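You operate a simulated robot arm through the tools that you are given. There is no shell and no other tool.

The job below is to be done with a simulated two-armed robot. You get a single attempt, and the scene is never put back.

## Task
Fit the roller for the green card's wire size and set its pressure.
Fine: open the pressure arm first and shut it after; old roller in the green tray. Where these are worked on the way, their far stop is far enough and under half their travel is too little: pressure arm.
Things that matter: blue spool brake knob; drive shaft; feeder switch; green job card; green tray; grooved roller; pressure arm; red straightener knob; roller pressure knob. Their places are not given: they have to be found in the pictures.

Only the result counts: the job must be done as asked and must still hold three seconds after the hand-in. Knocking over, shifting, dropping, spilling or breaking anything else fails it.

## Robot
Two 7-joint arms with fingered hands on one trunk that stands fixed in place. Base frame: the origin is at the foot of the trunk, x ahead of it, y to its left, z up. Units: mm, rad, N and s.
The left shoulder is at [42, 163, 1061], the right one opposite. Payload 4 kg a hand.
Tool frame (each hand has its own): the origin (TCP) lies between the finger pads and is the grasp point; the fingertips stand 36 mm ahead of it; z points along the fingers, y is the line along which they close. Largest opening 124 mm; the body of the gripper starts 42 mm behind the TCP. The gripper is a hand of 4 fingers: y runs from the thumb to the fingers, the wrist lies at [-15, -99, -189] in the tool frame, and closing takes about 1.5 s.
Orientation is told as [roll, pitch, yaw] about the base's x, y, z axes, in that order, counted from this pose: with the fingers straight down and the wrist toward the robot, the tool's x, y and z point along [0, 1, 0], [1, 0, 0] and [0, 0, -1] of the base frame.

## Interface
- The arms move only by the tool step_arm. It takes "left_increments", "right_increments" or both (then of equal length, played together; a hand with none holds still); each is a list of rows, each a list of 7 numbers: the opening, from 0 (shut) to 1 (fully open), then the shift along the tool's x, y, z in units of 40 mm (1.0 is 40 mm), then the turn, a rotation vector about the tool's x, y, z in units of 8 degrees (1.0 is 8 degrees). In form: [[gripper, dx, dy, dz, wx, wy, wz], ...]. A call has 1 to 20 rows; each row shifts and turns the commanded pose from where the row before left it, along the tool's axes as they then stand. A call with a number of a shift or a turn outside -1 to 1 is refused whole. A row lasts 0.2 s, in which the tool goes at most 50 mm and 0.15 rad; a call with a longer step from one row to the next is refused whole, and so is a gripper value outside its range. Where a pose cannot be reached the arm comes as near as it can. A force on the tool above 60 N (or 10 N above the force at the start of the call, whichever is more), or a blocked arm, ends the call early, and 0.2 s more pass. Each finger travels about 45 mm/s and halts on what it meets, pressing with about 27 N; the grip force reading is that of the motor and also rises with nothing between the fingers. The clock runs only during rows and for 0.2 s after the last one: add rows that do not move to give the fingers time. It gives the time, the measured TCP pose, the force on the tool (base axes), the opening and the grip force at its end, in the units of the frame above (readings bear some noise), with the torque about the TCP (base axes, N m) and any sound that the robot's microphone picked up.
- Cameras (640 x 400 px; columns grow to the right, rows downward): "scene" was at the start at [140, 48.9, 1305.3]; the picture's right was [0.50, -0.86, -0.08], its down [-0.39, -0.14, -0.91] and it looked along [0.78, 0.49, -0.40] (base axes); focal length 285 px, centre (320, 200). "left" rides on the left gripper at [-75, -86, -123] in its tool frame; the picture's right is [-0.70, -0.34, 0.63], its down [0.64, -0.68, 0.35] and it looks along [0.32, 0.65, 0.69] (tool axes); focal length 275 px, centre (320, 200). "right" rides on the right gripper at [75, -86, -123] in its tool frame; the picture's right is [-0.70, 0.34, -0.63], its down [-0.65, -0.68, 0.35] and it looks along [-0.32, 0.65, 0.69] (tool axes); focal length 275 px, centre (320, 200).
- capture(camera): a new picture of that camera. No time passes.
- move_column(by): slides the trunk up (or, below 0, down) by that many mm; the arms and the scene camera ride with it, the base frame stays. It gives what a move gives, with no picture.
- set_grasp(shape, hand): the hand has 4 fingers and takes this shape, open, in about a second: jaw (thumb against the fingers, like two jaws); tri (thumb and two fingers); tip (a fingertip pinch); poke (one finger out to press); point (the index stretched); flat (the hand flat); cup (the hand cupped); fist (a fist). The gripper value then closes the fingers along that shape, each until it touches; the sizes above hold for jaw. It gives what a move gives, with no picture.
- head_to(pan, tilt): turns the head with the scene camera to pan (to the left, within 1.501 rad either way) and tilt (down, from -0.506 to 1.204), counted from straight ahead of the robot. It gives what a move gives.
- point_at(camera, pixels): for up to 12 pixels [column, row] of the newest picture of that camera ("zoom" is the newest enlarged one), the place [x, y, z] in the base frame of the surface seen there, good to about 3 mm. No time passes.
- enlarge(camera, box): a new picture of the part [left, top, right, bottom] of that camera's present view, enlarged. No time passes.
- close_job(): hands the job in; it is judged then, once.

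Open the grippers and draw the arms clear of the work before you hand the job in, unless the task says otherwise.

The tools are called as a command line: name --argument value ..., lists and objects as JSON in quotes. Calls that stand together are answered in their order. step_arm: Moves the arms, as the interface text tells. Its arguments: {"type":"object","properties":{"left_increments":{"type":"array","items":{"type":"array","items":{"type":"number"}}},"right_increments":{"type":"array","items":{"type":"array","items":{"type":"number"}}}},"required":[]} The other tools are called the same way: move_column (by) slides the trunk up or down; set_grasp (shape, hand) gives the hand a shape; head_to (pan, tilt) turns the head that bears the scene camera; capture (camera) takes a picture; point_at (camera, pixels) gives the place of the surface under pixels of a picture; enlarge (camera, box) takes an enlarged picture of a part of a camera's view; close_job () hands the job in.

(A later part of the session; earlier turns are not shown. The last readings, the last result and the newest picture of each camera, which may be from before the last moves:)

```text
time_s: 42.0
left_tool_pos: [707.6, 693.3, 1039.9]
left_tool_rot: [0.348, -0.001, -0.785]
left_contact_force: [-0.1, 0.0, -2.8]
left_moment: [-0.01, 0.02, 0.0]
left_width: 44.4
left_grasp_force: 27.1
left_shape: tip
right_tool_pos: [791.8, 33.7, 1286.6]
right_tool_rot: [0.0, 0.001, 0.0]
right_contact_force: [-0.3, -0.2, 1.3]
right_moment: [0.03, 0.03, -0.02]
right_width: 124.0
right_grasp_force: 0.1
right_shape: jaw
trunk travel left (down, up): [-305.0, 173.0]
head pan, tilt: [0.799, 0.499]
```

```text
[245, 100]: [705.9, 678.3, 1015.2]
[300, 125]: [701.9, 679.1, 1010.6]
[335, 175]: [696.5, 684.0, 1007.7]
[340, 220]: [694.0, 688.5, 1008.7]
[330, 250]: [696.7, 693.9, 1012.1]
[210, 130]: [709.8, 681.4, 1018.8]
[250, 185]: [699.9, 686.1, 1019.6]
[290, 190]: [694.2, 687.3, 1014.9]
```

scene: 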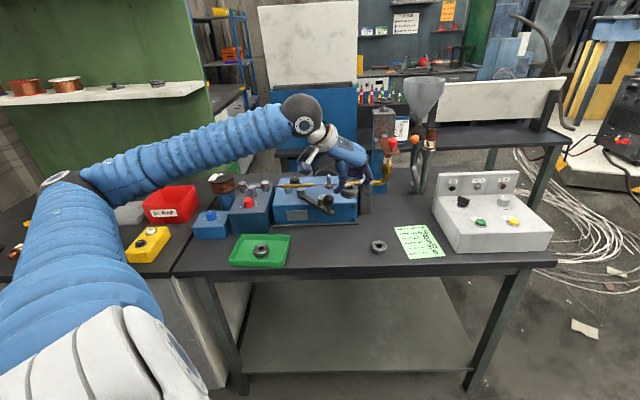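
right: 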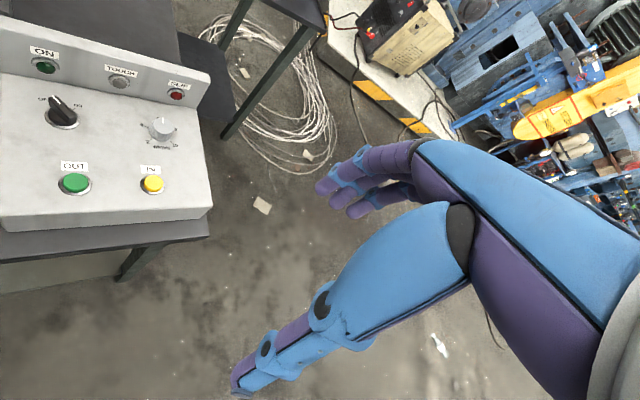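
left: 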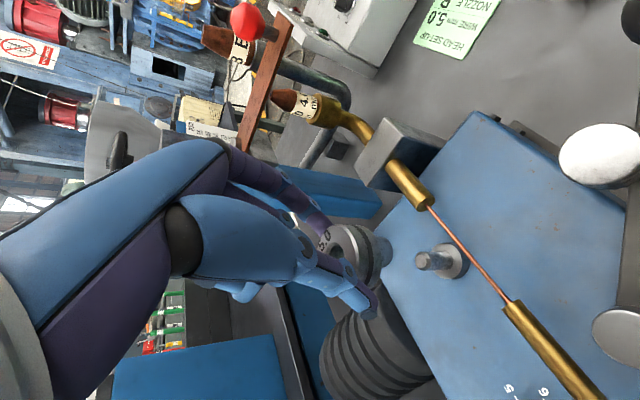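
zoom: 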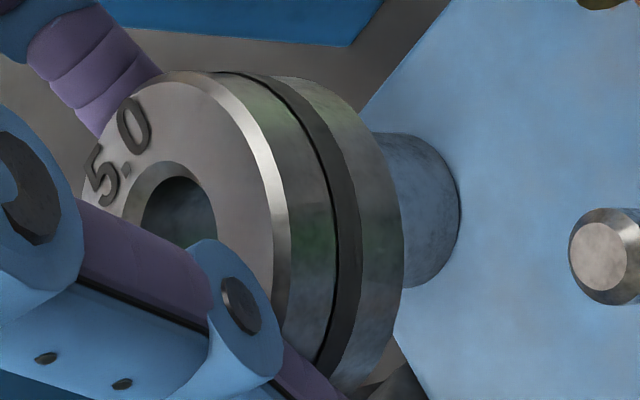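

Both views suggest the roller is about 2–3 mm too far toward +u (nozzle side). I'll correct by about 2.4 mm and lower to just above the shaft tip for a closer comparison.

step_arm --left_increments '[[0.2, -0.2215, -0.03, 0.65, 0, 0, 0], [0.2, -0.2215, -0.03, 0.65, 0, 0, 0], [0.2, 0, 0, 0, 0, 0, 0], [0.2, 0, 0, 0, 0, 0, 0]]'

enlarge --camera "scene" --box '[320, 140, 380, 200]'

enlarge --camera "left" --box '[300, 200, 420, 300]'

```text
time_s: 43.0
left_tool_pos: [706.9, 696.3, 985.1]
left_tool_rot: [0.35, 0.001, -0.782]
left_contact_force: [-0.1, -0.3, -1.8]
left_moment: [-0.02, 0.01, 0.03]
left_width: 44.4
left_grasp_force: 27.1
left_shape: tip
right_tool_pos: [792.9, 34.4, 1287.7]
right_tool_rot: [0.001, 0.0, 0.0]
right_contact_force: [0.1, 0.8, 0.1]
right_moment: [0.0, 0.01, -0.02]
right_width: 123.5
right_grasp_force: 0.1
right_shape: jaw
trunk travel left (down, up): [-305.0, 173.0]
head pan, tilt: [0.799, 0.499]
```

```text
6.67 times, centred on (350, 170) of scene
```

zoom: 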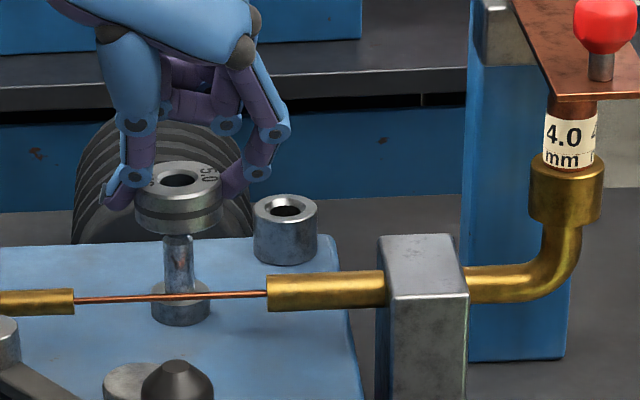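

```text
4.00 times, centred on (360, 250) of left
```

zoom: 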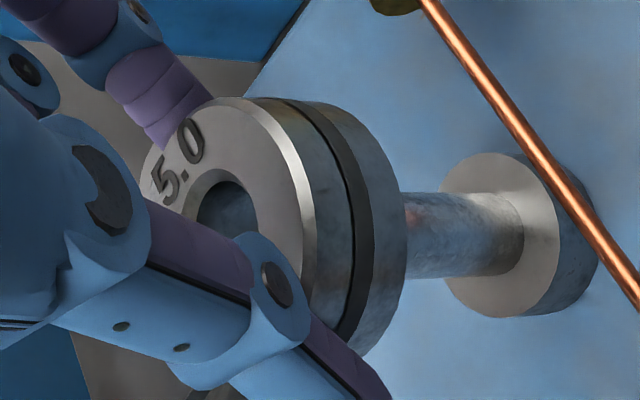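

Laterally the roller looks aligned with the shaft in both views (scene x≈179; left-view axis y≈231). I'll zoom further to verify the silhouettes precisely.

enlarge --camera "left" --box '[340, 215, 430, 300]'

enlarge --camera "scene" --box '[312, 158, 347, 193]'

```text
4.71 times, centred on (385, 258) of left
```

zoom: 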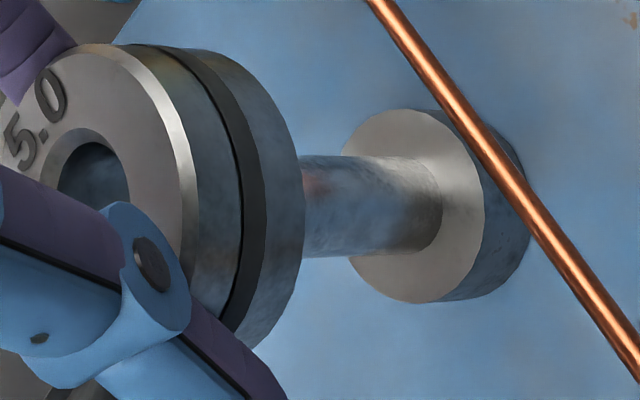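

```text
11.43 times, centred on (330, 176) of scene
```

zoom: 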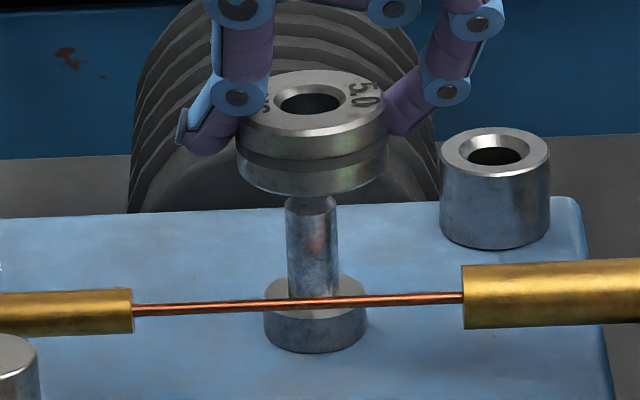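

The roller needs about −1.35 mm along the hand's y (scene: +4.5 px at 3.3 px/mm; left view agrees). I'll correct that and lower 15 mm onto the shaft tip.

step_arm --left_increments '[[0.2, 0, -0.034, 0, 0, 0, 0], [0.2, -0.064, 0, 0.176, 0, 0, 0], [0.2, -0.064, 0, 0.176, 0, 0, 0], [0.2, 0, 0, 0, 0, 0, 0]]'

enlarge --camera "left" --box '[320, 205, 420, 300]'

enlarge --camera "scene" --box '[312, 158, 347, 193]'

```text
time_s: 44.0
left_tool_pos: [706.2, 695.5, 970.2]
left_tool_rot: [0.347, 0.0, -0.783]
left_contact_force: [0.0, -0.2, -2.4]
left_moment: [-0.01, 0.02, -0.01]
left_width: 44.5
left_grasp_force: 26.9
left_shape: tip
right_tool_pos: [791.6, 34.3, 1286.5]
right_tool_rot: [-0.001, 0.002, -0.001]
right_contact_force: [-1.1, 0.5, 0.3]
right_moment: [0.01, -0.02, 0.01]
right_width: 123.7
right_grasp_force: 0.0
right_shape: jaw
trunk travel left (down, up): [-305.0, 173.0]
head pan, tilt: [0.799, 0.499]
```

```text
4.21 times, centred on (370, 252) of left
```

zoom: 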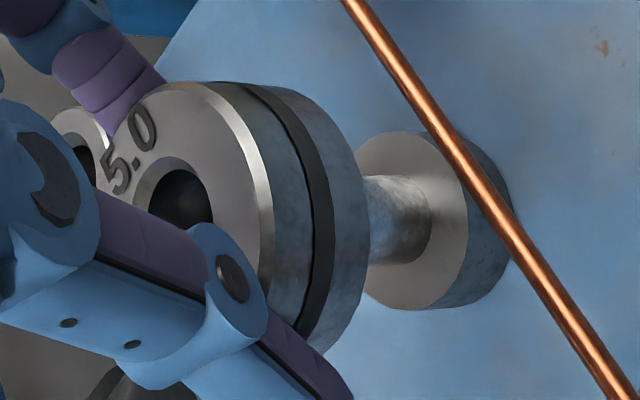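

```text
11.43 times, centred on (330, 176) of scene
```

zoom: 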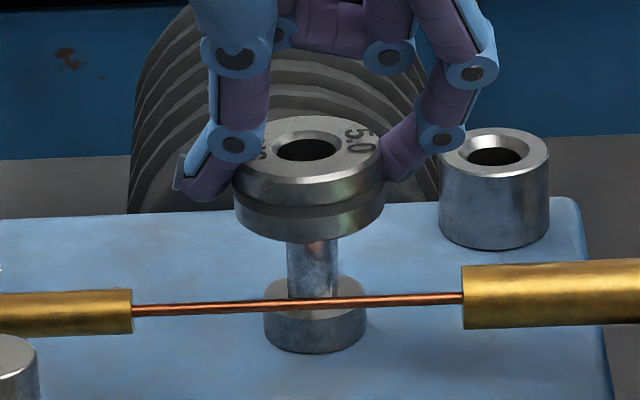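

Alignment now looks good in both views and no contact force. I lower another 8 mm and watch the force.

step_arm --left_increments '[[0.2, -0.0343, 0, 0.094, 0, 0, 0], [0.2, -0.0343, 0, 0.094, 0, 0, 0], [0.2, 0, 0, 0, 0, 0, 0]]'

enlarge --camera "scene" --box '[312, 158, 347, 193]'

enlarge --camera "left" --box '[310, 205, 410, 300]'

```text
time_s: 44.9
left_tool_pos: [705.1, 696.2, 962.3]
left_tool_rot: [0.35, 0.0, -0.783]
left_contact_force: [-0.5, -1.0, -1.7]
left_moment: [-0.03, 0.04, -0.02]
left_width: 44.9
left_grasp_force: 26.9
left_shape: tip
right_tool_pos: [791.4, 33.6, 1286.7]
right_tool_rot: [0.0, 0.001, 0.0]
right_contact_force: [-0.1, -0.1, 0.1]
right_moment: [-0.01, -0.01, 0.0]
right_width: 123.6
right_grasp_force: 0.1
right_shape: jaw
trunk travel left (down, up): [-305.0, 173.0]
head pan, tilt: [0.799, 0.499]
```

```text
11.43 times, centred on (330, 176) of scene
```

zoom: 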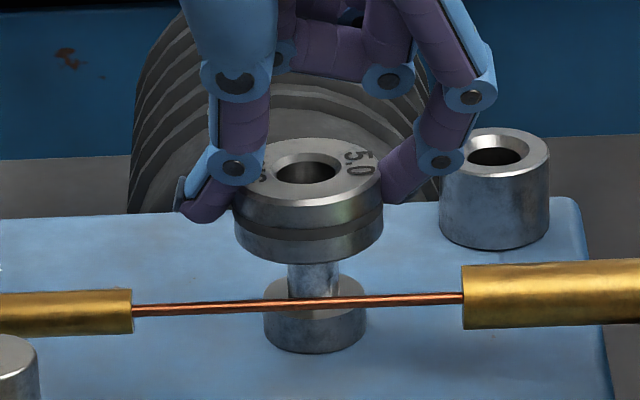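

```text
4.21 times, centred on (360, 252) of left
```

zoom: 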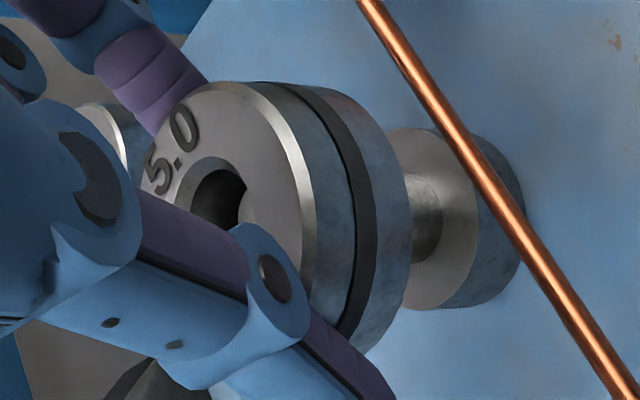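

The shaft tip is visible inside the roller's hole and there is no side force. Lower 10 mm more.

step_arm --left_increments '[[0.2, -0.043, 0, 0.1175, 0, 0, 0], [0.2, -0.043, 0, 0.1175, 0, 0, 0], [0.2, 0, 0, 0, 0, 0, 0]]'

enlarge --camera "scene" --box '[312, 158, 347, 193]'

enlarge --camera "left" --box '[310, 205, 410, 300]'

```text
time_s: 45.6
left_tool_pos: [705.4, 696.9, 951.8]
left_tool_rot: [0.349, 0.001, -0.785]
left_contact_force: [0.4, -0.1, -2.5]
left_moment: [-0.02, 0.02, -0.04]
left_width: 44.8
left_grasp_force: 27.0
left_shape: tip
right_tool_pos: [791.5, 33.9, 1287.9]
right_tool_rot: [-0.001, 0.003, 0.001]
right_contact_force: [-0.5, -0.9, 0.6]
right_moment: [0.03, 0.01, 0.02]
right_width: 123.6
right_grasp_force: 0.1
right_shape: jaw
trunk travel left (down, up): [-305.0, 173.0]
head pan, tilt: [0.799, 0.499]
```

```text
11.43 times, centred on (330, 176) of scene
```

zoom: 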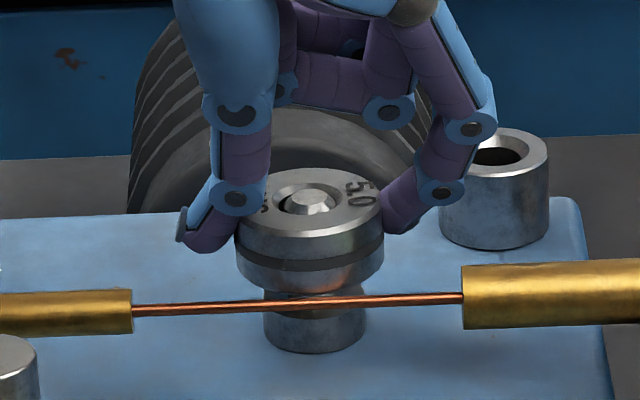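

```text
4.21 times, centred on (360, 252) of left
```

zoom: 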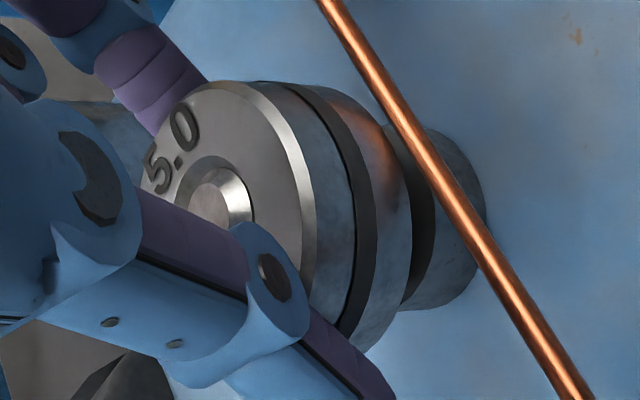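

The shaft stands through the hole, well centred. Lower further ~9 mm towards the hub.

step_arm --left_increments '[[0.2, -0.0386, 0, 0.1057, 0, 0, 0], [0.2, -0.0386, 0, 0.1057, 0, 0, 0], [0.2, 0, 0, 0, 0, 0, 0]]'

enlarge --camera "scene" --box '[312, 158, 347, 193]'

```text
time_s: 46.5
left_tool_pos: [705.2, 697.1, 942.7]
left_tool_rot: [0.35, 0.0, -0.784]
left_contact_force: [-0.8, 0.2, -2.0]
left_moment: [-0.02, 0.02, 0.0]
left_width: 44.8
left_grasp_force: 27.0
left_shape: tip
right_tool_pos: [790.9, 34.7, 1286.6]
right_tool_rot: [0.0, 0.002, 0.0]
right_contact_force: [1.0, 0.2, 0.2]
right_moment: [0.04, 0.02, 0.03]
right_width: 123.9
right_grasp_force: 0.0
right_shape: jaw
trunk travel left (down, up): [-305.0, 173.0]
head pan, tilt: [0.799, 0.499]
```

```text
11.43 times, centred on (330, 176) of scene
```

zoom: 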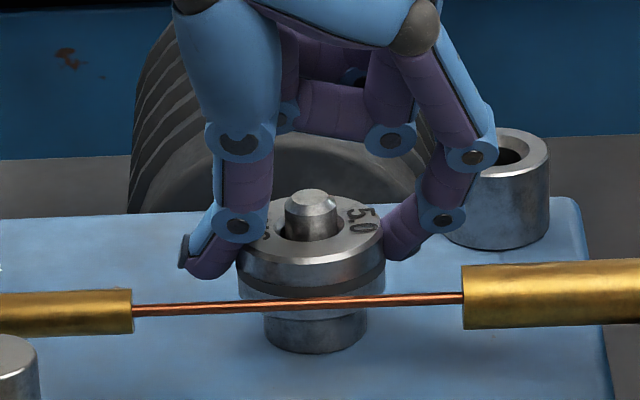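

Nearly seated. I'll lower in 2 mm steps until the hub is felt.

step_arm --left_increments '[[0.2, -0.0171, 0, 0.047, 0, 0, 0], [0.2, -0.0171, 0, 0.047, 0, 0, 0], [0.2, 0, 0, 0, 0, 0, 0]]'

enlarge --camera "scene" --box '[312, 158, 347, 193]'

```text
time_s: 47.2
left_tool_pos: [704.7, 696.6, 940.0]
left_tool_rot: [0.351, 0.001, -0.784]
left_contact_force: [0.3, -0.8, 5.9]
left_moment: [0.07, -0.03, -0.01]
left_width: 44.6
left_grasp_force: 27.3
left_shape: tip
right_tool_pos: [791.2, 32.9, 1286.3]
right_tool_rot: [-0.002, 0.002, 0.0]
right_contact_force: [0.0, -0.3, 1.0]
right_moment: [0.01, -0.01, 0.03]
right_width: 123.7
right_grasp_force: 0.0
right_shape: jaw
trunk travel left (down, up): [-305.0, 173.0]
head pan, tilt: [0.799, 0.499]
```

```text
11.43 times, centred on (330, 176) of scene
```

zoom: 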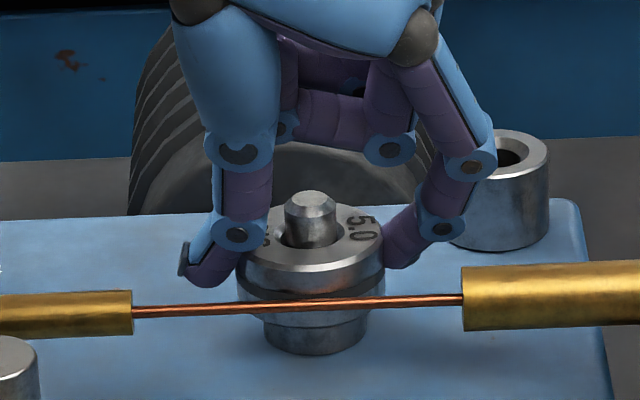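

Contact of ~8 N: the roller sits on its hub. I'll open the fingers and rise vertically.

step_arm --left_increments '[[0.38, 0, 0, 0, 0, 0, 0], [0.44, 0, 0, 0, 0, 0, 0], [0.47, 0, 0, 0, 0, 0, 0], [0.47, 0, 0, 0, 0, 0, 0], [0.47, 0.064, 0, -0.176, 0, 0, 0], [0.47, 0.129, 0, -0.352, 0, 0, 0], [0.47, 0.214, 0, -0.587, 0, 0, 0], [0.47, 0.257, 0, -0.705, 0, 0, 0], [0.47, 0, 0, 0, 0, 0, 0]]'

enlarge --camera "scene" --box '[290, 120, 390, 210]'

capture --camera "left"

```text
time_s: 49.2
left_tool_pos: [706.3, 696.9, 1017.6]
left_tool_rot: [0.348, 0.001, -0.785]
left_contact_force: [0.1, -0.7, -0.1]
left_moment: [0.01, 0.0, 0.01]
left_width: 58.4
left_grasp_force: 0.1
left_shape: tip
right_tool_pos: [791.8, 33.6, 1287.1]
right_tool_rot: [-0.001, 0.001, -0.001]
right_contact_force: [-0.5, 0.3, -0.7]
right_moment: [0.04, 0.01, 0.02]
right_width: 123.7
right_grasp_force: 0.1
right_shape: jaw
trunk travel left (down, up): [-305.0, 173.0]
head pan, tilt: [0.799, 0.499]
```

```text
4.44 times, centred on (340, 165) of scene
```

zoom: 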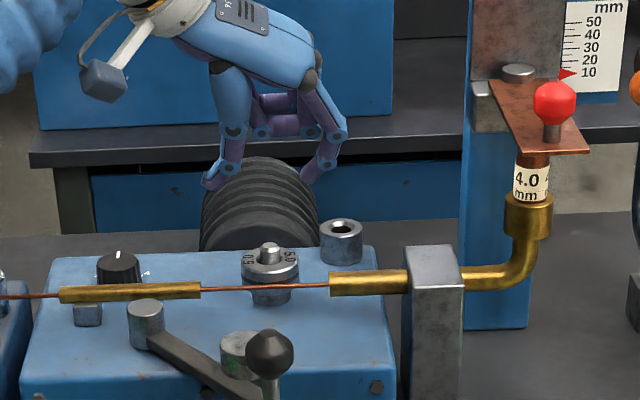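

```text
taken
```

left: 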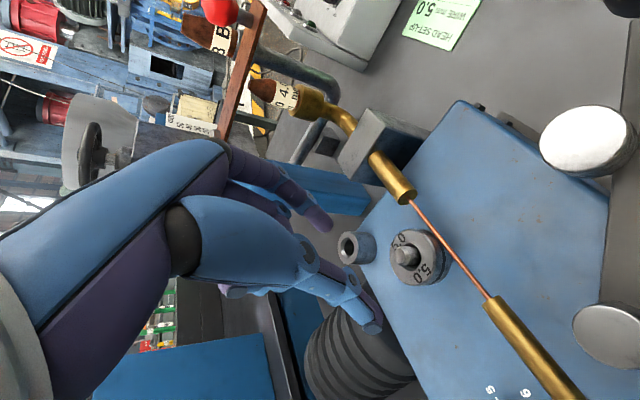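

The 5.0 roller is on the drive shaft. I'll zoom to check it is fully seated and measure its top height.

enlarge --camera "left" --box '[370, 210, 480, 300]'

point_at --camera "zoom" --pixels '[[290, 150], [320, 200], [300, 260], [180, 200], [230, 260], [260, 140]]'

enlarge --camera "scene" --box '[312, 158, 357, 198]'

```text
4.44 times, centred on (425, 255) of left
```

zoom: 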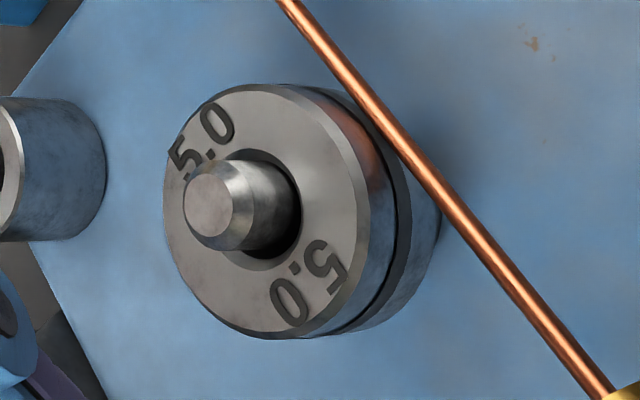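

```text
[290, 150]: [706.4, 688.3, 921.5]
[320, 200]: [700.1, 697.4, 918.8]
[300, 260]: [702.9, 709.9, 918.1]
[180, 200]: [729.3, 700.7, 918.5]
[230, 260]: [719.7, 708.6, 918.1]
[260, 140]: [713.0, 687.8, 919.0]
```

```text
10.00 times, centred on (334, 178) of scene
```

zoom: 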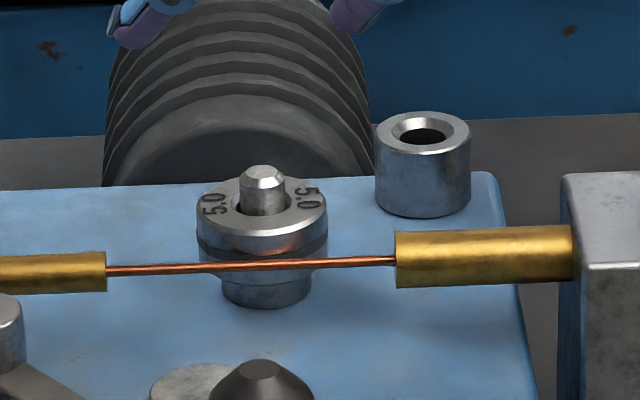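

The roller is seated level (top z≈919). Now I move the hand back over the opened handle ball (~[580,568,945]), untilt, and yaw it tangentially before changing to jaw.

step_arm --left_increments '[[0.47, -0.646, 0.005, -0.422, 0, 0, 0], [0.47, -0.646, 0.005, -0.422, 0, 0, 0], [0.47, -0.646, 0.005, -0.422, 0, 0, 0], [0.47, -0.646, 0.005, -0.422, 0, 0, 0], [0.47, -0.646, 0.005, -0.422, 0, 0, 0], [0.47, -0.646, 0.005, -0.422, 0, 0, 0], [0.47, 0, 0, 0, 0, -0.83, 0], [0.47, 0, 0, 0, 0, -0.83, 0], [0.47, 0, 0, 0, 0, -0.84, 0], [0.47, 0, 0, 0, 0, 0, -0.952], [0.47, 0, 0, 0, 0, 0, -0.952], [0.47, 0, 0, 0, 0, 0, -0.952], [0.47, 0, 0, 0, 0, 0, -0.952], [0.47, 0, 0, 0, 0, 0, -0.952], [0.47, 0, 0, 0, 0, 0, 0]]'

set_grasp --shape "jaw" --hand "left"

capture --camera "left"

capture --camera "scene"

```text
time_s: 52.5
left_tool_pos: [577.8, 568.1, 1059.6]
left_tool_rot: [0.0, 0.001, -0.117]
left_contact_force: [0.3, 0.6, 0.5]
left_moment: [-0.01, -0.03, 0.01]
left_width: 58.2
left_grasp_force: 0.0
left_shape: tip
right_tool_pos: [790.2, 33.4, 1286.6]
right_tool_rot: [0.0, 0.0, 0.0]
right_contact_force: [0.3, 0.2, 0.8]
right_moment: [-0.01, 0.02, 0.03]
right_width: 123.8
right_grasp_force: 0.1
right_shape: jaw
trunk travel left (down, up): [-305.0, 173.0]
head pan, tilt: [0.799, 0.499]
```

```text
time_s: 53.4
left_tool_pos: [578.4, 569.2, 1060.2]
left_tool_rot: [0.0, -0.001, -0.118]
left_contact_force: [-0.5, 0.0, 0.8]
left_moment: [0.01, -0.04, 0.04]
left_width: 123.6
left_grasp_force: 0.1
left_shape: jaw
right_tool_pos: [790.7, 33.5, 1286.7]
right_tool_rot: [0.0, 0.0, 0.0]
right_contact_force: [0.1, -0.1, -0.2]
right_moment: [0.03, 0.02, 0.01]
right_width: 123.7
right_grasp_force: 0.2
right_shape: jaw
trunk travel left (down, up): [-305.0, 173.0]
head pan, tilt: [0.799, 0.499]
```

```text
taken
```

left: 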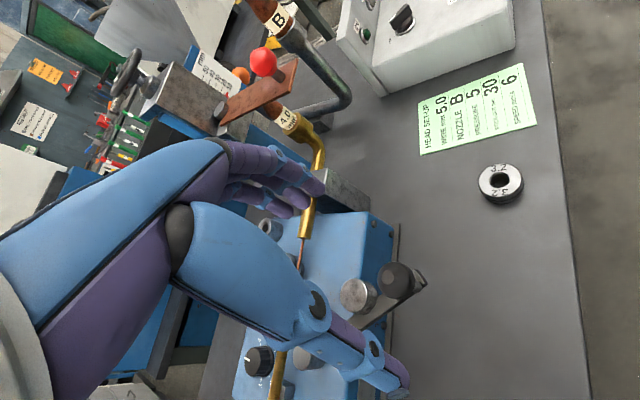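

```text
taken
```

scene: 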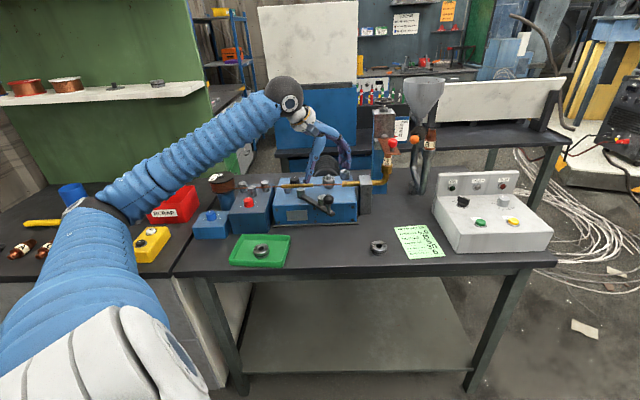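

The ball (left px (397,280)) computes to about [580,569,945], right under the TCP. I'll narrow to 70 mm and lower so fingers straddle it.

step_arm --left_increments '[[0.56, 0.02, 0.04, 0, 0, 0, 0], [0.56, 0, 0, 0, 0, 0, 0], [0.56, 0, 0, 0, 0, 0, 0], [0.56, 0, 0, 0.575, 0, 0, 0], [0.56, 0, 0, 0.575, 0, 0, 0], [0.56, 0, 0, 0.575, 0, 0, 0], [0.56, 0, 0, 0.575, 0, 0, 0], [0.56, 0, 0, 0, 0, 0, 0]]'

capture --camera "left"

enlarge --camera "scene" --box '[270, 110, 390, 230]'

```text
time_s: 55.1
left_tool_pos: [581.3, 569.6, 967.0]
left_tool_rot: [0.0, 0.0, -0.117]
left_contact_force: [0.4, 0.1, 0.1]
left_moment: [-0.01, -0.04, 0.02]
left_width: 69.6
left_grasp_force: 0.0
left_shape: jaw
right_tool_pos: [791.4, 33.5, 1287.0]
right_tool_rot: [0.0, 0.0, 0.0]
right_contact_force: [-0.1, 0.3, -0.4]
right_moment: [0.02, 0.04, 0.02]
right_width: 123.6
right_grasp_force: 0.2
right_shape: jaw
trunk travel left (down, up): [-305.0, 173.0]
head pan, tilt: [0.799, 0.499]
```

```text
taken
```

left: 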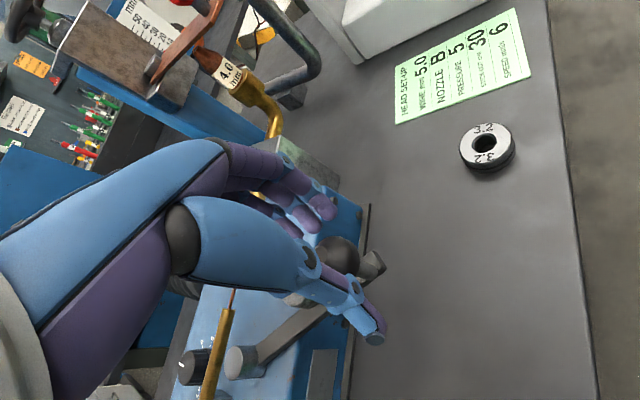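

```text
3.33 times, centred on (330, 170) of scene
```

zoom: 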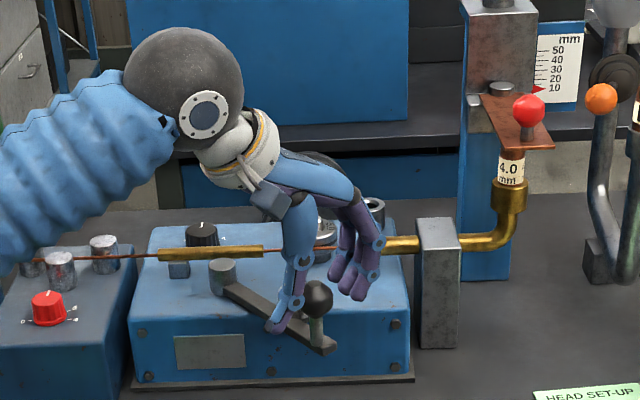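

The ball is caged again. I'll narrow to 40 mm and swing the arm back along the arc, thumb pushing it shut.

step_arm --left_increments '[[0.32, 0, 0, 0, 0, 0, 0], [0.32, 0, 0, 0, 0, 0, 0], [0.32, 0, 0, 0, 0, 0, 0], [0.32, 0.01, 0.266, 0, 0, 0, -0.5], [0.32, 0.01, 0.266, 0, 0, 0, -0.5], [0.32, 0.01, 0.266, 0, 0, 0, -0.5], [0.32, 0.01, 0.266, 0, 0, 0, -0.5], [0.32, 0.01, 0.266, 0, 0, 0, -0.5], [0.32, 0.01, 0.266, 0, 0, 0, -0.5]]'

enlarge --camera "scene" --box '[270, 110, 390, 230]'

capture --camera "left"

```text
time_s: 57.1
left_tool_pos: [643.8, 574.6, 967.4]
left_tool_rot: [0.002, 0.0, 0.303]
left_contact_force: [0.1, -0.6, 0.7]
left_moment: [0.0, 0.02, 0.04]
left_width: 40.2
left_grasp_force: 0.2
left_shape: jaw
right_tool_pos: [791.3, 34.4, 1286.7]
right_tool_rot: [0.0, 0.002, 0.001]
right_contact_force: [-0.6, -0.2, 0.2]
right_moment: [-0.04, 0.0, -0.01]
right_width: 123.6
right_grasp_force: 0.1
right_shape: jaw
trunk travel left (down, up): [-305.0, 173.0]
head pan, tilt: [0.799, 0.499]
```

```text
3.33 times, centred on (330, 170) of scene
```

zoom: 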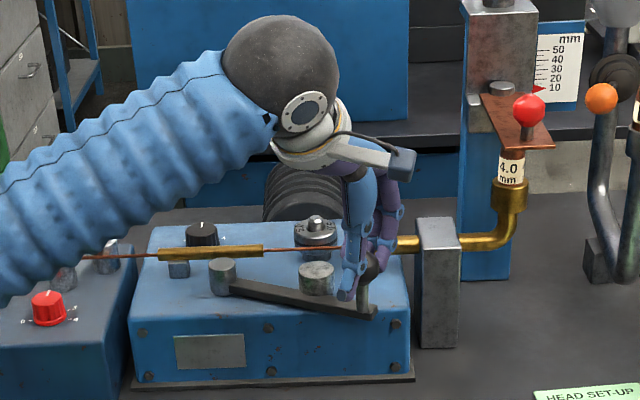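

```text
taken
```

left: 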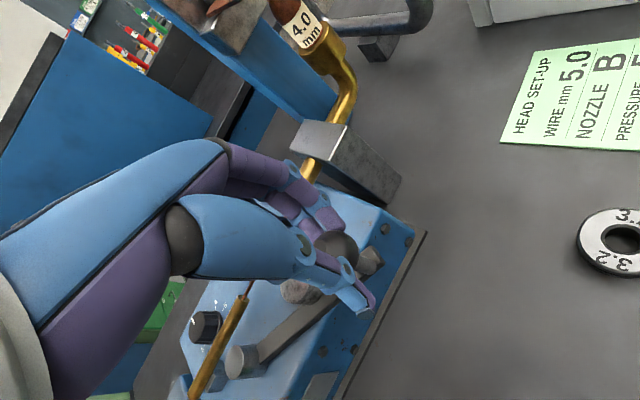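

The arm is swinging back with the hand. Continue 5 more steps along the arc.

step_arm --left_increments '[[0.32, 0.01, 0.266, 0, 0, 0, -0.5], [0.32, 0.01, 0.266, 0, 0, 0, -0.5], [0.32, 0.01, 0.266, 0, 0, 0, -0.5], [0.32, 0.01, 0.266, 0, 0, 0, -0.5], [0.32, 0.01, 0.266, 0, 0, 0, -0.5]]'

enlarge --camera "scene" --box '[290, 130, 370, 210]'

capture --camera "left"

```text
time_s: 58.4
left_tool_pos: [692.1, 599.7, 966.6]
left_tool_rot: [-0.001, 0.0, 0.649]
left_contact_force: [1.3, 0.4, 0.6]
left_moment: [0.02, 0.0, 0.02]
left_width: 40.2
left_grasp_force: 0.0
left_shape: jaw
right_tool_pos: [791.0, 33.6, 1286.3]
right_tool_rot: [0.002, 0.002, 0.001]
right_contact_force: [-0.3, -0.5, -0.5]
right_moment: [0.01, 0.02, -0.02]
right_width: 123.7
right_grasp_force: 0.0
right_shape: jaw
trunk travel left (down, up): [-305.0, 173.0]
head pan, tilt: [0.799, 0.499]
```

```text
5.00 times, centred on (330, 170) of scene
```

zoom: 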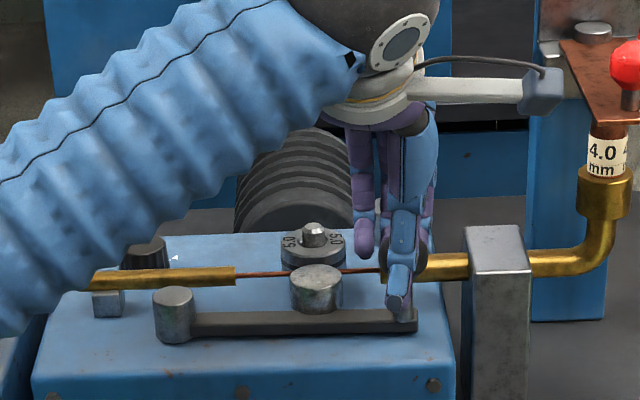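

```text
taken
```

left: 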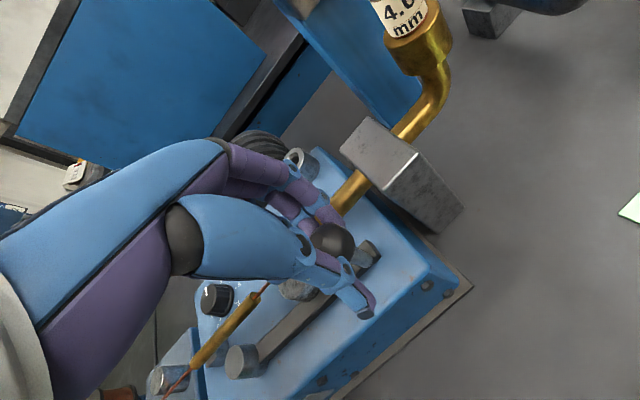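

Nearly shut. I'll continue gently until the idler presses the wire and force rises.

step_arm --left_increments '[[0.32, 0.005, 0.133, 0, 0, 0, -0.25], [0.32, 0.005, 0.133, 0, 0, 0, -0.25], [0.32, 0.005, 0.133, 0, 0, 0, -0.25], [0.32, 0.005, 0.1, 0, 0, 0, -0.2], [0.32, 0, 0, 0, 0, 0, 0]]'

enlarge --camera "scene" --box '[290, 130, 370, 210]'

```text
time_s: 59.5
left_tool_pos: [704.5, 609.5, 967.1]
left_tool_rot: [0.0, -0.001, 0.78]
left_contact_force: [-5.6, -6.4, 2.6]
left_moment: [-0.11, 0.07, -0.01]
left_width: 45.2
left_grasp_force: 0.0
left_shape: jaw
right_tool_pos: [790.3, 32.5, 1287.5]
right_tool_rot: [0.0, 0.0, 0.0]
right_contact_force: [0.0, -0.9, -0.2]
right_moment: [-0.02, 0.0, 0.01]
right_width: 123.6
right_grasp_force: 0.1
right_shape: jaw
trunk travel left (down, up): [-305.0, 173.0]
head pan, tilt: [0.799, 0.499]
```

```text
5.00 times, centred on (330, 170) of scene
```

zoom: 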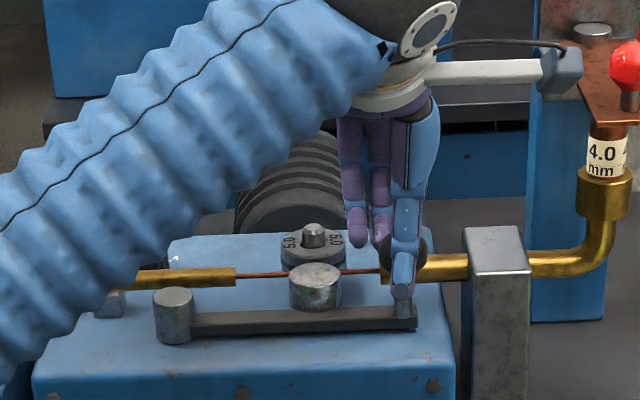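

The stop is being felt (≈8.5 N, fingers yielding). I'll press another 5 mm to be sure it's fully shut.

step_arm --left_increments '[[0.32, 0, 0.06, 0, 0, 0, 0], [0.32, 0, 0.06, 0, 0, 0, 0], [0.32, 0, 0, 0, 0, 0, 0]]'

enlarge --camera "scene" --box '[290, 130, 370, 210]'

```text
time_s: 60.4
left_tool_pos: [708.0, 614.6, 969.1]
left_tool_rot: [0.0, -0.001, 0.781]
left_contact_force: [-10.4, -10.9, 3.7]
left_moment: [-0.19, 0.15, 0.01]
left_width: 49.9
left_grasp_force: 0.1
left_shape: jaw
right_tool_pos: [790.2, 32.4, 1287.9]
right_tool_rot: [0.001, 0.001, 0.0]
right_contact_force: [0.6, 0.6, -0.2]
right_moment: [0.04, 0.0, -0.02]
right_width: 123.7
right_grasp_force: 0.0
right_shape: jaw
trunk travel left (down, up): [-305.0, 173.0]
head pan, tilt: [0.799, 0.499]
```

```text
5.00 times, centred on (330, 170) of scene
```

zoom: 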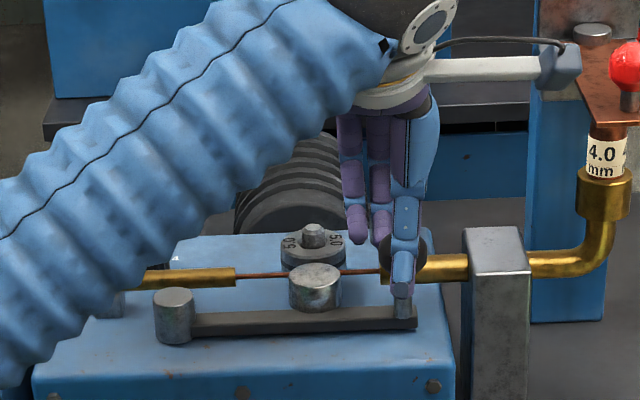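

The arm no longer moves — it is at its shut stop. I'll ease back to centre the ball, open, and lift off.

step_arm --left_increments '[[0.4, 0, -0.12, 0, 0, 0, 0], [0.5, 0, -0.08, 0, 0, 0, 0], [0.58, 0, 0, 0, 0, 0, 0], [0.58, 0, 0, 0, 0, 0, 0], [0.58, 0, 0, -0.4, 0, 0, 0], [0.58, 0, 0, -0.8, 0, 0, 0], [0.58, 0, 0, -0.8, 0, 0, 0], [0.58, 0, 0, -0.8, 0, 0, 0], [0.58, 0, 0, 0, 0, 0, 0]]'

enlarge --camera "scene" --box '[290, 130, 370, 210]'

capture --camera "left"

```text
time_s: 62.4
left_tool_pos: [703.8, 611.7, 1079.3]
left_tool_rot: [-0.001, 0.0, 0.782]
left_contact_force: [0.1, -0.4, -0.9]
left_moment: [-0.01, 0.03, 0.0]
left_width: 71.6
left_grasp_force: 0.0
left_shape: jaw
right_tool_pos: [792.1, 35.2, 1284.9]
right_tool_rot: [0.0, 0.002, 0.0]
right_contact_force: [0.0, 0.1, 0.4]
right_moment: [0.01, -0.02, -0.01]
right_width: 123.7
right_grasp_force: 0.0
right_shape: jaw
trunk travel left (down, up): [-305.0, 173.0]
head pan, tilt: [0.799, 0.499]
```

```text
5.00 times, centred on (330, 170) of scene
```

zoom: 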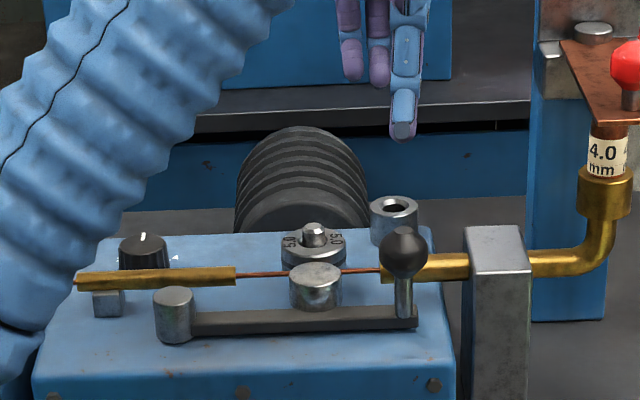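

```text
taken
```

left: 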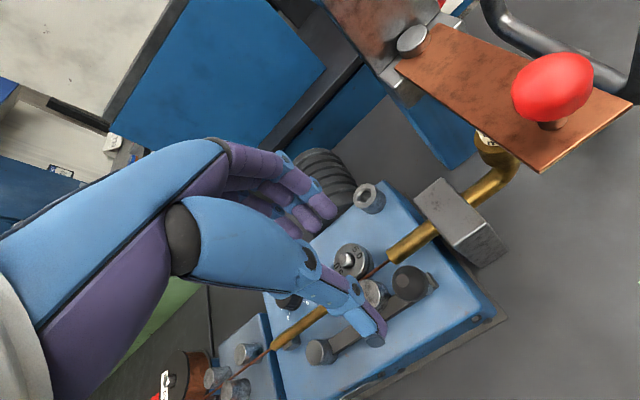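

The arm is shut against the wire. Next is the pressure knob; to plan the grip I'll move the hand into open space in front, yaw it side-on to the scene camera and look at the finger shape at a small opening.

step_arm --left_increments '[[0.58, -0.1, -0.83, 0, 0, 0, 0], [0.58, -0.1, -0.83, 0, 0, 0, 0], [0.58, -0.1, -0.83, 0, 0, 0, 0], [0.58, -0.1, -0.83, 0, 0, 0, 0], [0.58, -0.1, -0.83, 0, 0, 0, 0], [0.58, 0, 0, 0, 0, 0, 0.94], [0.5, 0, 0, 0, 0, 0, 0.94], [0.4, 0, 0, 0, 0, 0, 0.94], [0.28, 0, 0, 0, 0, 0, 0.94], [0.28, 0, 0, 0, 0, 0, 0.94], [0.28, 0, 0, 0, 0, 0, 0.94], [0.28, 0, 0, 0, 0, 0, 0.94], [0.28, 0, 0, 0, 0, 0, 0.94], [0.28, 0, 0, 0, 0, 0, 0.94], [0.28, 0, 0, 0, 0, 0, 0.94], [0.28, 0, 0, 0, 0, 0, 0.94], [0.28, 0, 0, 0, 0, 0, 0.9], [0.28, 0, 0, 0, 0, 0, 0]]'

capture --camera "scene"

enlarge --camera "scene" --box '[270, 100, 390, 220]'

enlarge --camera "scene" --box '[285, 160, 335, 210]'

```text
time_s: 66.2
left_tool_pos: [598.7, 478.5, 1079.5]
left_tool_rot: [0.0, 0.0, -0.79]
left_contact_force: [-0.9, -0.6, 0.3]
left_moment: [0.02, 0.0, 0.03]
left_width: 34.8
left_grasp_force: 0.1
left_shape: jaw
right_tool_pos: [790.8, 33.0, 1286.4]
right_tool_rot: [0.0, 0.0, 0.0]
right_contact_force: [-0.5, 0.2, 0.0]
right_moment: [0.02, 0.02, 0.0]
right_width: 123.9
right_grasp_force: 0.0
right_shape: jaw
trunk travel left (down, up): [-305.0, 173.0]
head pan, tilt: [0.799, 0.499]
```

```text
taken
```

scene: 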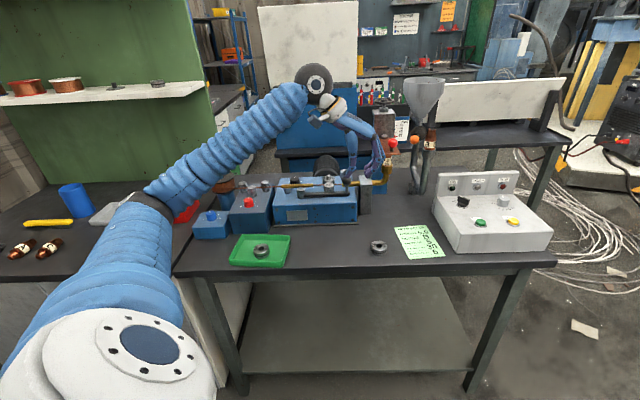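

```text
3.33 times, centred on (330, 160) of scene
```

zoom: 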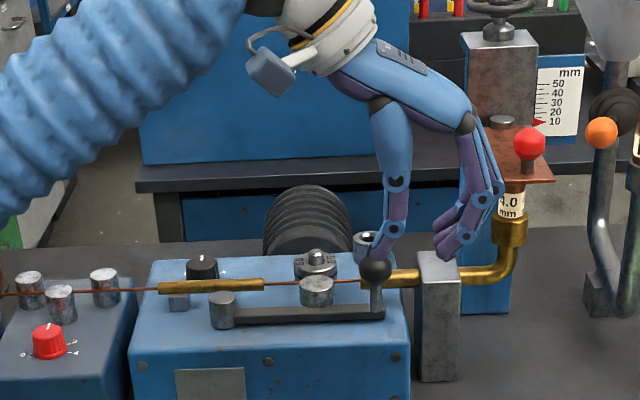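

```text
8.00 times, centred on (310, 185) of scene
```

zoom: 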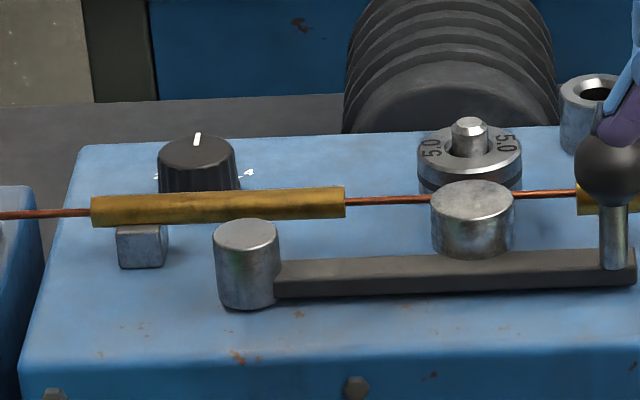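

The thumb shape matters; I'll zoom onto the fingers at around scene px (350,165).

enlarge --camera "scene" --box '[325, 125, 395, 195]'

set_grasp --shape "tri" --hand "left"

step_arm --left_increments '[[0.5, 0, 0, 0, 0, 0, 0], [0.28, 0, 0, 0, 0, 0, 0], [0.28, 0, 0, 0, 0, 0, 0], [0.28, 0, 0, 0, 0, 0, 0], [0.28, 0, 0, 0, 0, 0, 0]]'

enlarge --camera "scene" --box '[325, 125, 395, 195]'

```text
5.71 times, centred on (360, 160) of scene
```

zoom: 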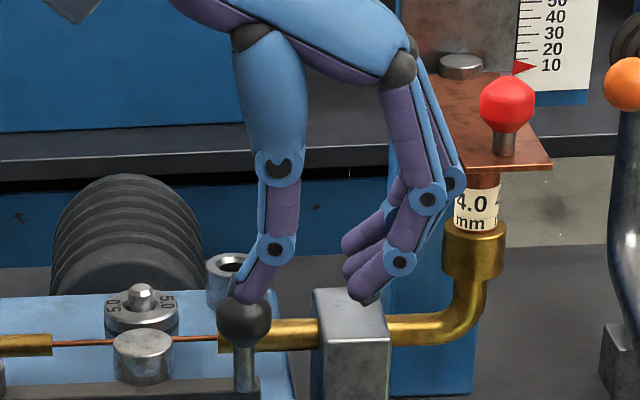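

```text
time_s: 67.0
left_tool_pos: [599.3, 479.2, 1079.2]
left_tool_rot: [-0.001, 0.0, -0.788]
left_contact_force: [0.6, -0.3, 0.0]
left_moment: [0.0, -0.01, -0.01]
left_width: 123.8
left_grasp_force: 0.0
left_shape: tri
right_tool_pos: [791.1, 33.1, 1287.7]
right_tool_rot: [0.001, 0.0, 0.001]
right_contact_force: [-0.2, -0.9, -0.4]
right_moment: [0.0, -0.01, -0.05]
right_width: 123.7
right_grasp_force: 0.1
right_shape: jaw
trunk travel left (down, up): [-305.0, 173.0]
head pan, tilt: [0.799, 0.499]
```

```text
time_s: 68.2
left_tool_pos: [598.9, 479.0, 1078.8]
left_tool_rot: [-0.001, 0.001, -0.789]
left_contact_force: [0.1, 0.5, -0.1]
left_moment: [-0.01, 0.01, 0.0]
left_width: 35.2
left_grasp_force: 0.0
left_shape: tri
right_tool_pos: [791.0, 33.0, 1286.9]
right_tool_rot: [0.001, 0.0, 0.001]
right_contact_force: [0.2, 0.6, -0.2]
right_moment: [-0.03, 0.01, 0.0]
right_width: 123.6
right_grasp_force: 0.0
right_shape: jaw
trunk travel left (down, up): [-305.0, 173.0]
head pan, tilt: [0.799, 0.499]
```

```text
5.71 times, centred on (360, 160) of scene
```

zoom: 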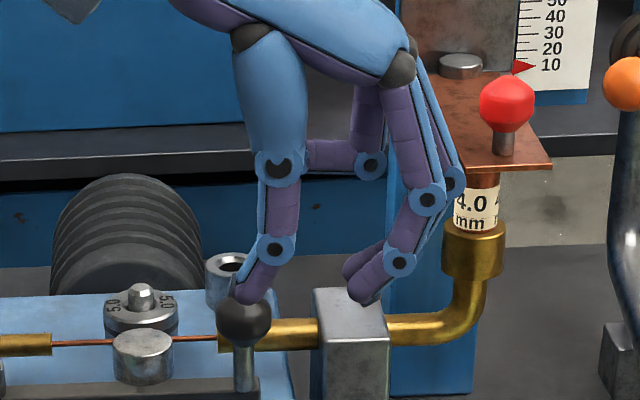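

In "tri" the thumb and two fingers remain down; that should hold the fluted knob well. I'll yaw the hand to about 92° here in free space first.

step_arm --left_increments '[[0.5, 0, 0, 0, 0, 0, -0.95], [0.5, 0, 0, 0, 0, 0, -0.95], [0.5, 0, 0, 0, 0, 0, -0.95], [0.5, 0, 0, 0, 0, 0, -0.95], [0.5, 0, 0, 0, 0, 0, -0.95], [0.5, 0, 0, 0, 0, 0, -0.95], [0.5, 0, 0, 0, 0, 0, -0.95], [0.5, 0, 0, 0, 0, 0, -0.95], [0.5, 0, 0, 0, 0, 0, -0.95], [0.5, 0, 0, 0, 0, 0, -0.95], [0.5, 0, 0, 0, 0, 0, -0.95], [0.5, 0, 0, 0, 0, 0, -0.95], [0.5, 0, 0, 0, 0, 0, -0.95], [0.5, 0, 0, 0, 0, 0, -0.95], [0.5, 0, 0, 0, 0, 0, -0.95], [0.5, 0, 0, 0, 0, 0, -0.95], [0.5, 0, 0, 0, 0, 0, -0.95], [0.5, 0, 0, 0, 0, 0, -0.95], [0.5, 0, 0, 0, 0, 0, 0]]'

capture --camera "left"

capture --camera "scene"

```text
time_s: 72.2
left_tool_pos: [600.3, 480.7, 1078.1]
left_tool_rot: [0.0, 0.001, 1.602]
left_contact_force: [-0.4, -1.0, -0.8]
left_moment: [0.0, -0.01, -0.01]
left_width: 61.8
left_grasp_force: 0.2
left_shape: tri
right_tool_pos: [791.6, 35.3, 1286.0]
right_tool_rot: [-0.002, 0.001, 0.0]
right_contact_force: [-0.3, 0.7, 0.0]
right_moment: [0.0, 0.0, 0.0]
right_width: 123.5
right_grasp_force: 0.0
right_shape: jaw
trunk travel left (down, up): [-305.0, 173.0]
head pan, tilt: [0.799, 0.499]
```

```text
taken
```

left: 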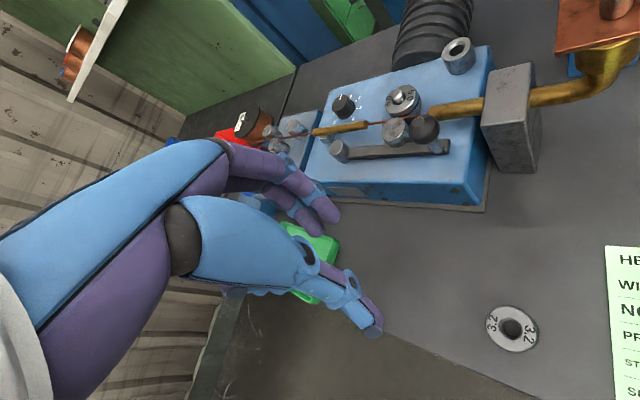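

```text
taken
```

scene: 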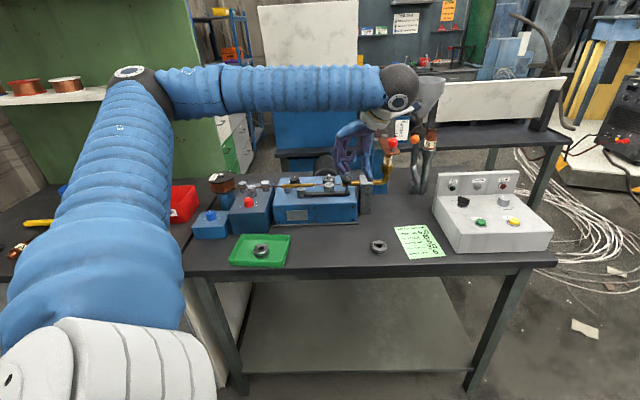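

The hand is yawed to 92°. The knob shows at left px (343,106). I'll move over to it at the same height in two stages.

step_arm --left_increments '[[0.5, -0.162, 0.9, 0, 0, 0, 0], [0.5, -0.162, 0.9, 0, 0, 0, 0], [0.5, -0.162, 0.9, 0, 0, 0, 0], [0.5, -0.162, 0.9, 0, 0, 0, 0], [0.5, -0.162, 0.9, 0, 0, 0, 0], [0.5, -0.162, 0.9, 0, 0, 0, 0], [0.5, 0, 0, 0, 0, 0, 0]]'

capture --camera "left"

capture --camera "scene"

```text
time_s: 73.8
left_tool_pos: [631.3, 696.2, 1079.8]
left_tool_rot: [0.0, 0.001, 1.598]
left_contact_force: [-0.2, -0.1, 0.5]
left_moment: [-0.02, 0.04, 0.01]
left_width: 61.6
left_grasp_force: 0.2
left_shape: tri
right_tool_pos: [790.7, 32.4, 1287.1]
right_tool_rot: [0.001, 0.001, 0.001]
right_contact_force: [0.3, 0.6, 0.5]
right_moment: [0.03, -0.03, -0.04]
right_width: 123.5
right_grasp_force: 0.1
right_shape: jaw
trunk travel left (down, up): [-305.0, 173.0]
head pan, tilt: [0.799, 0.499]
```

```text
taken
```

left: 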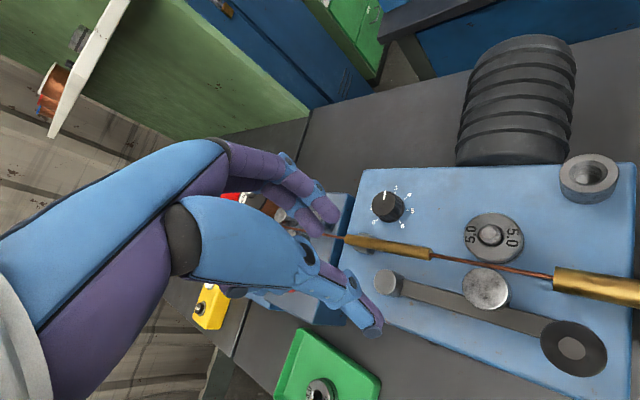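

```text
taken
```

scene: 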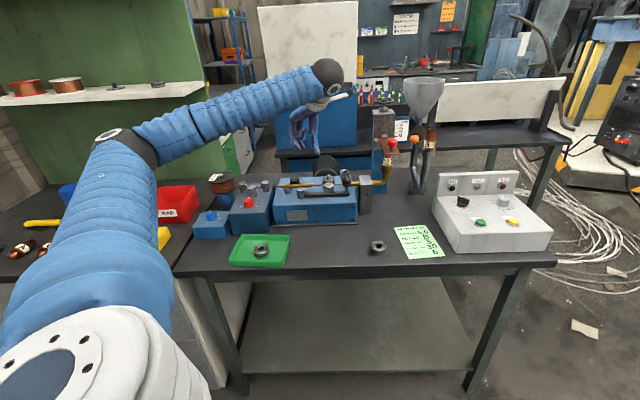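

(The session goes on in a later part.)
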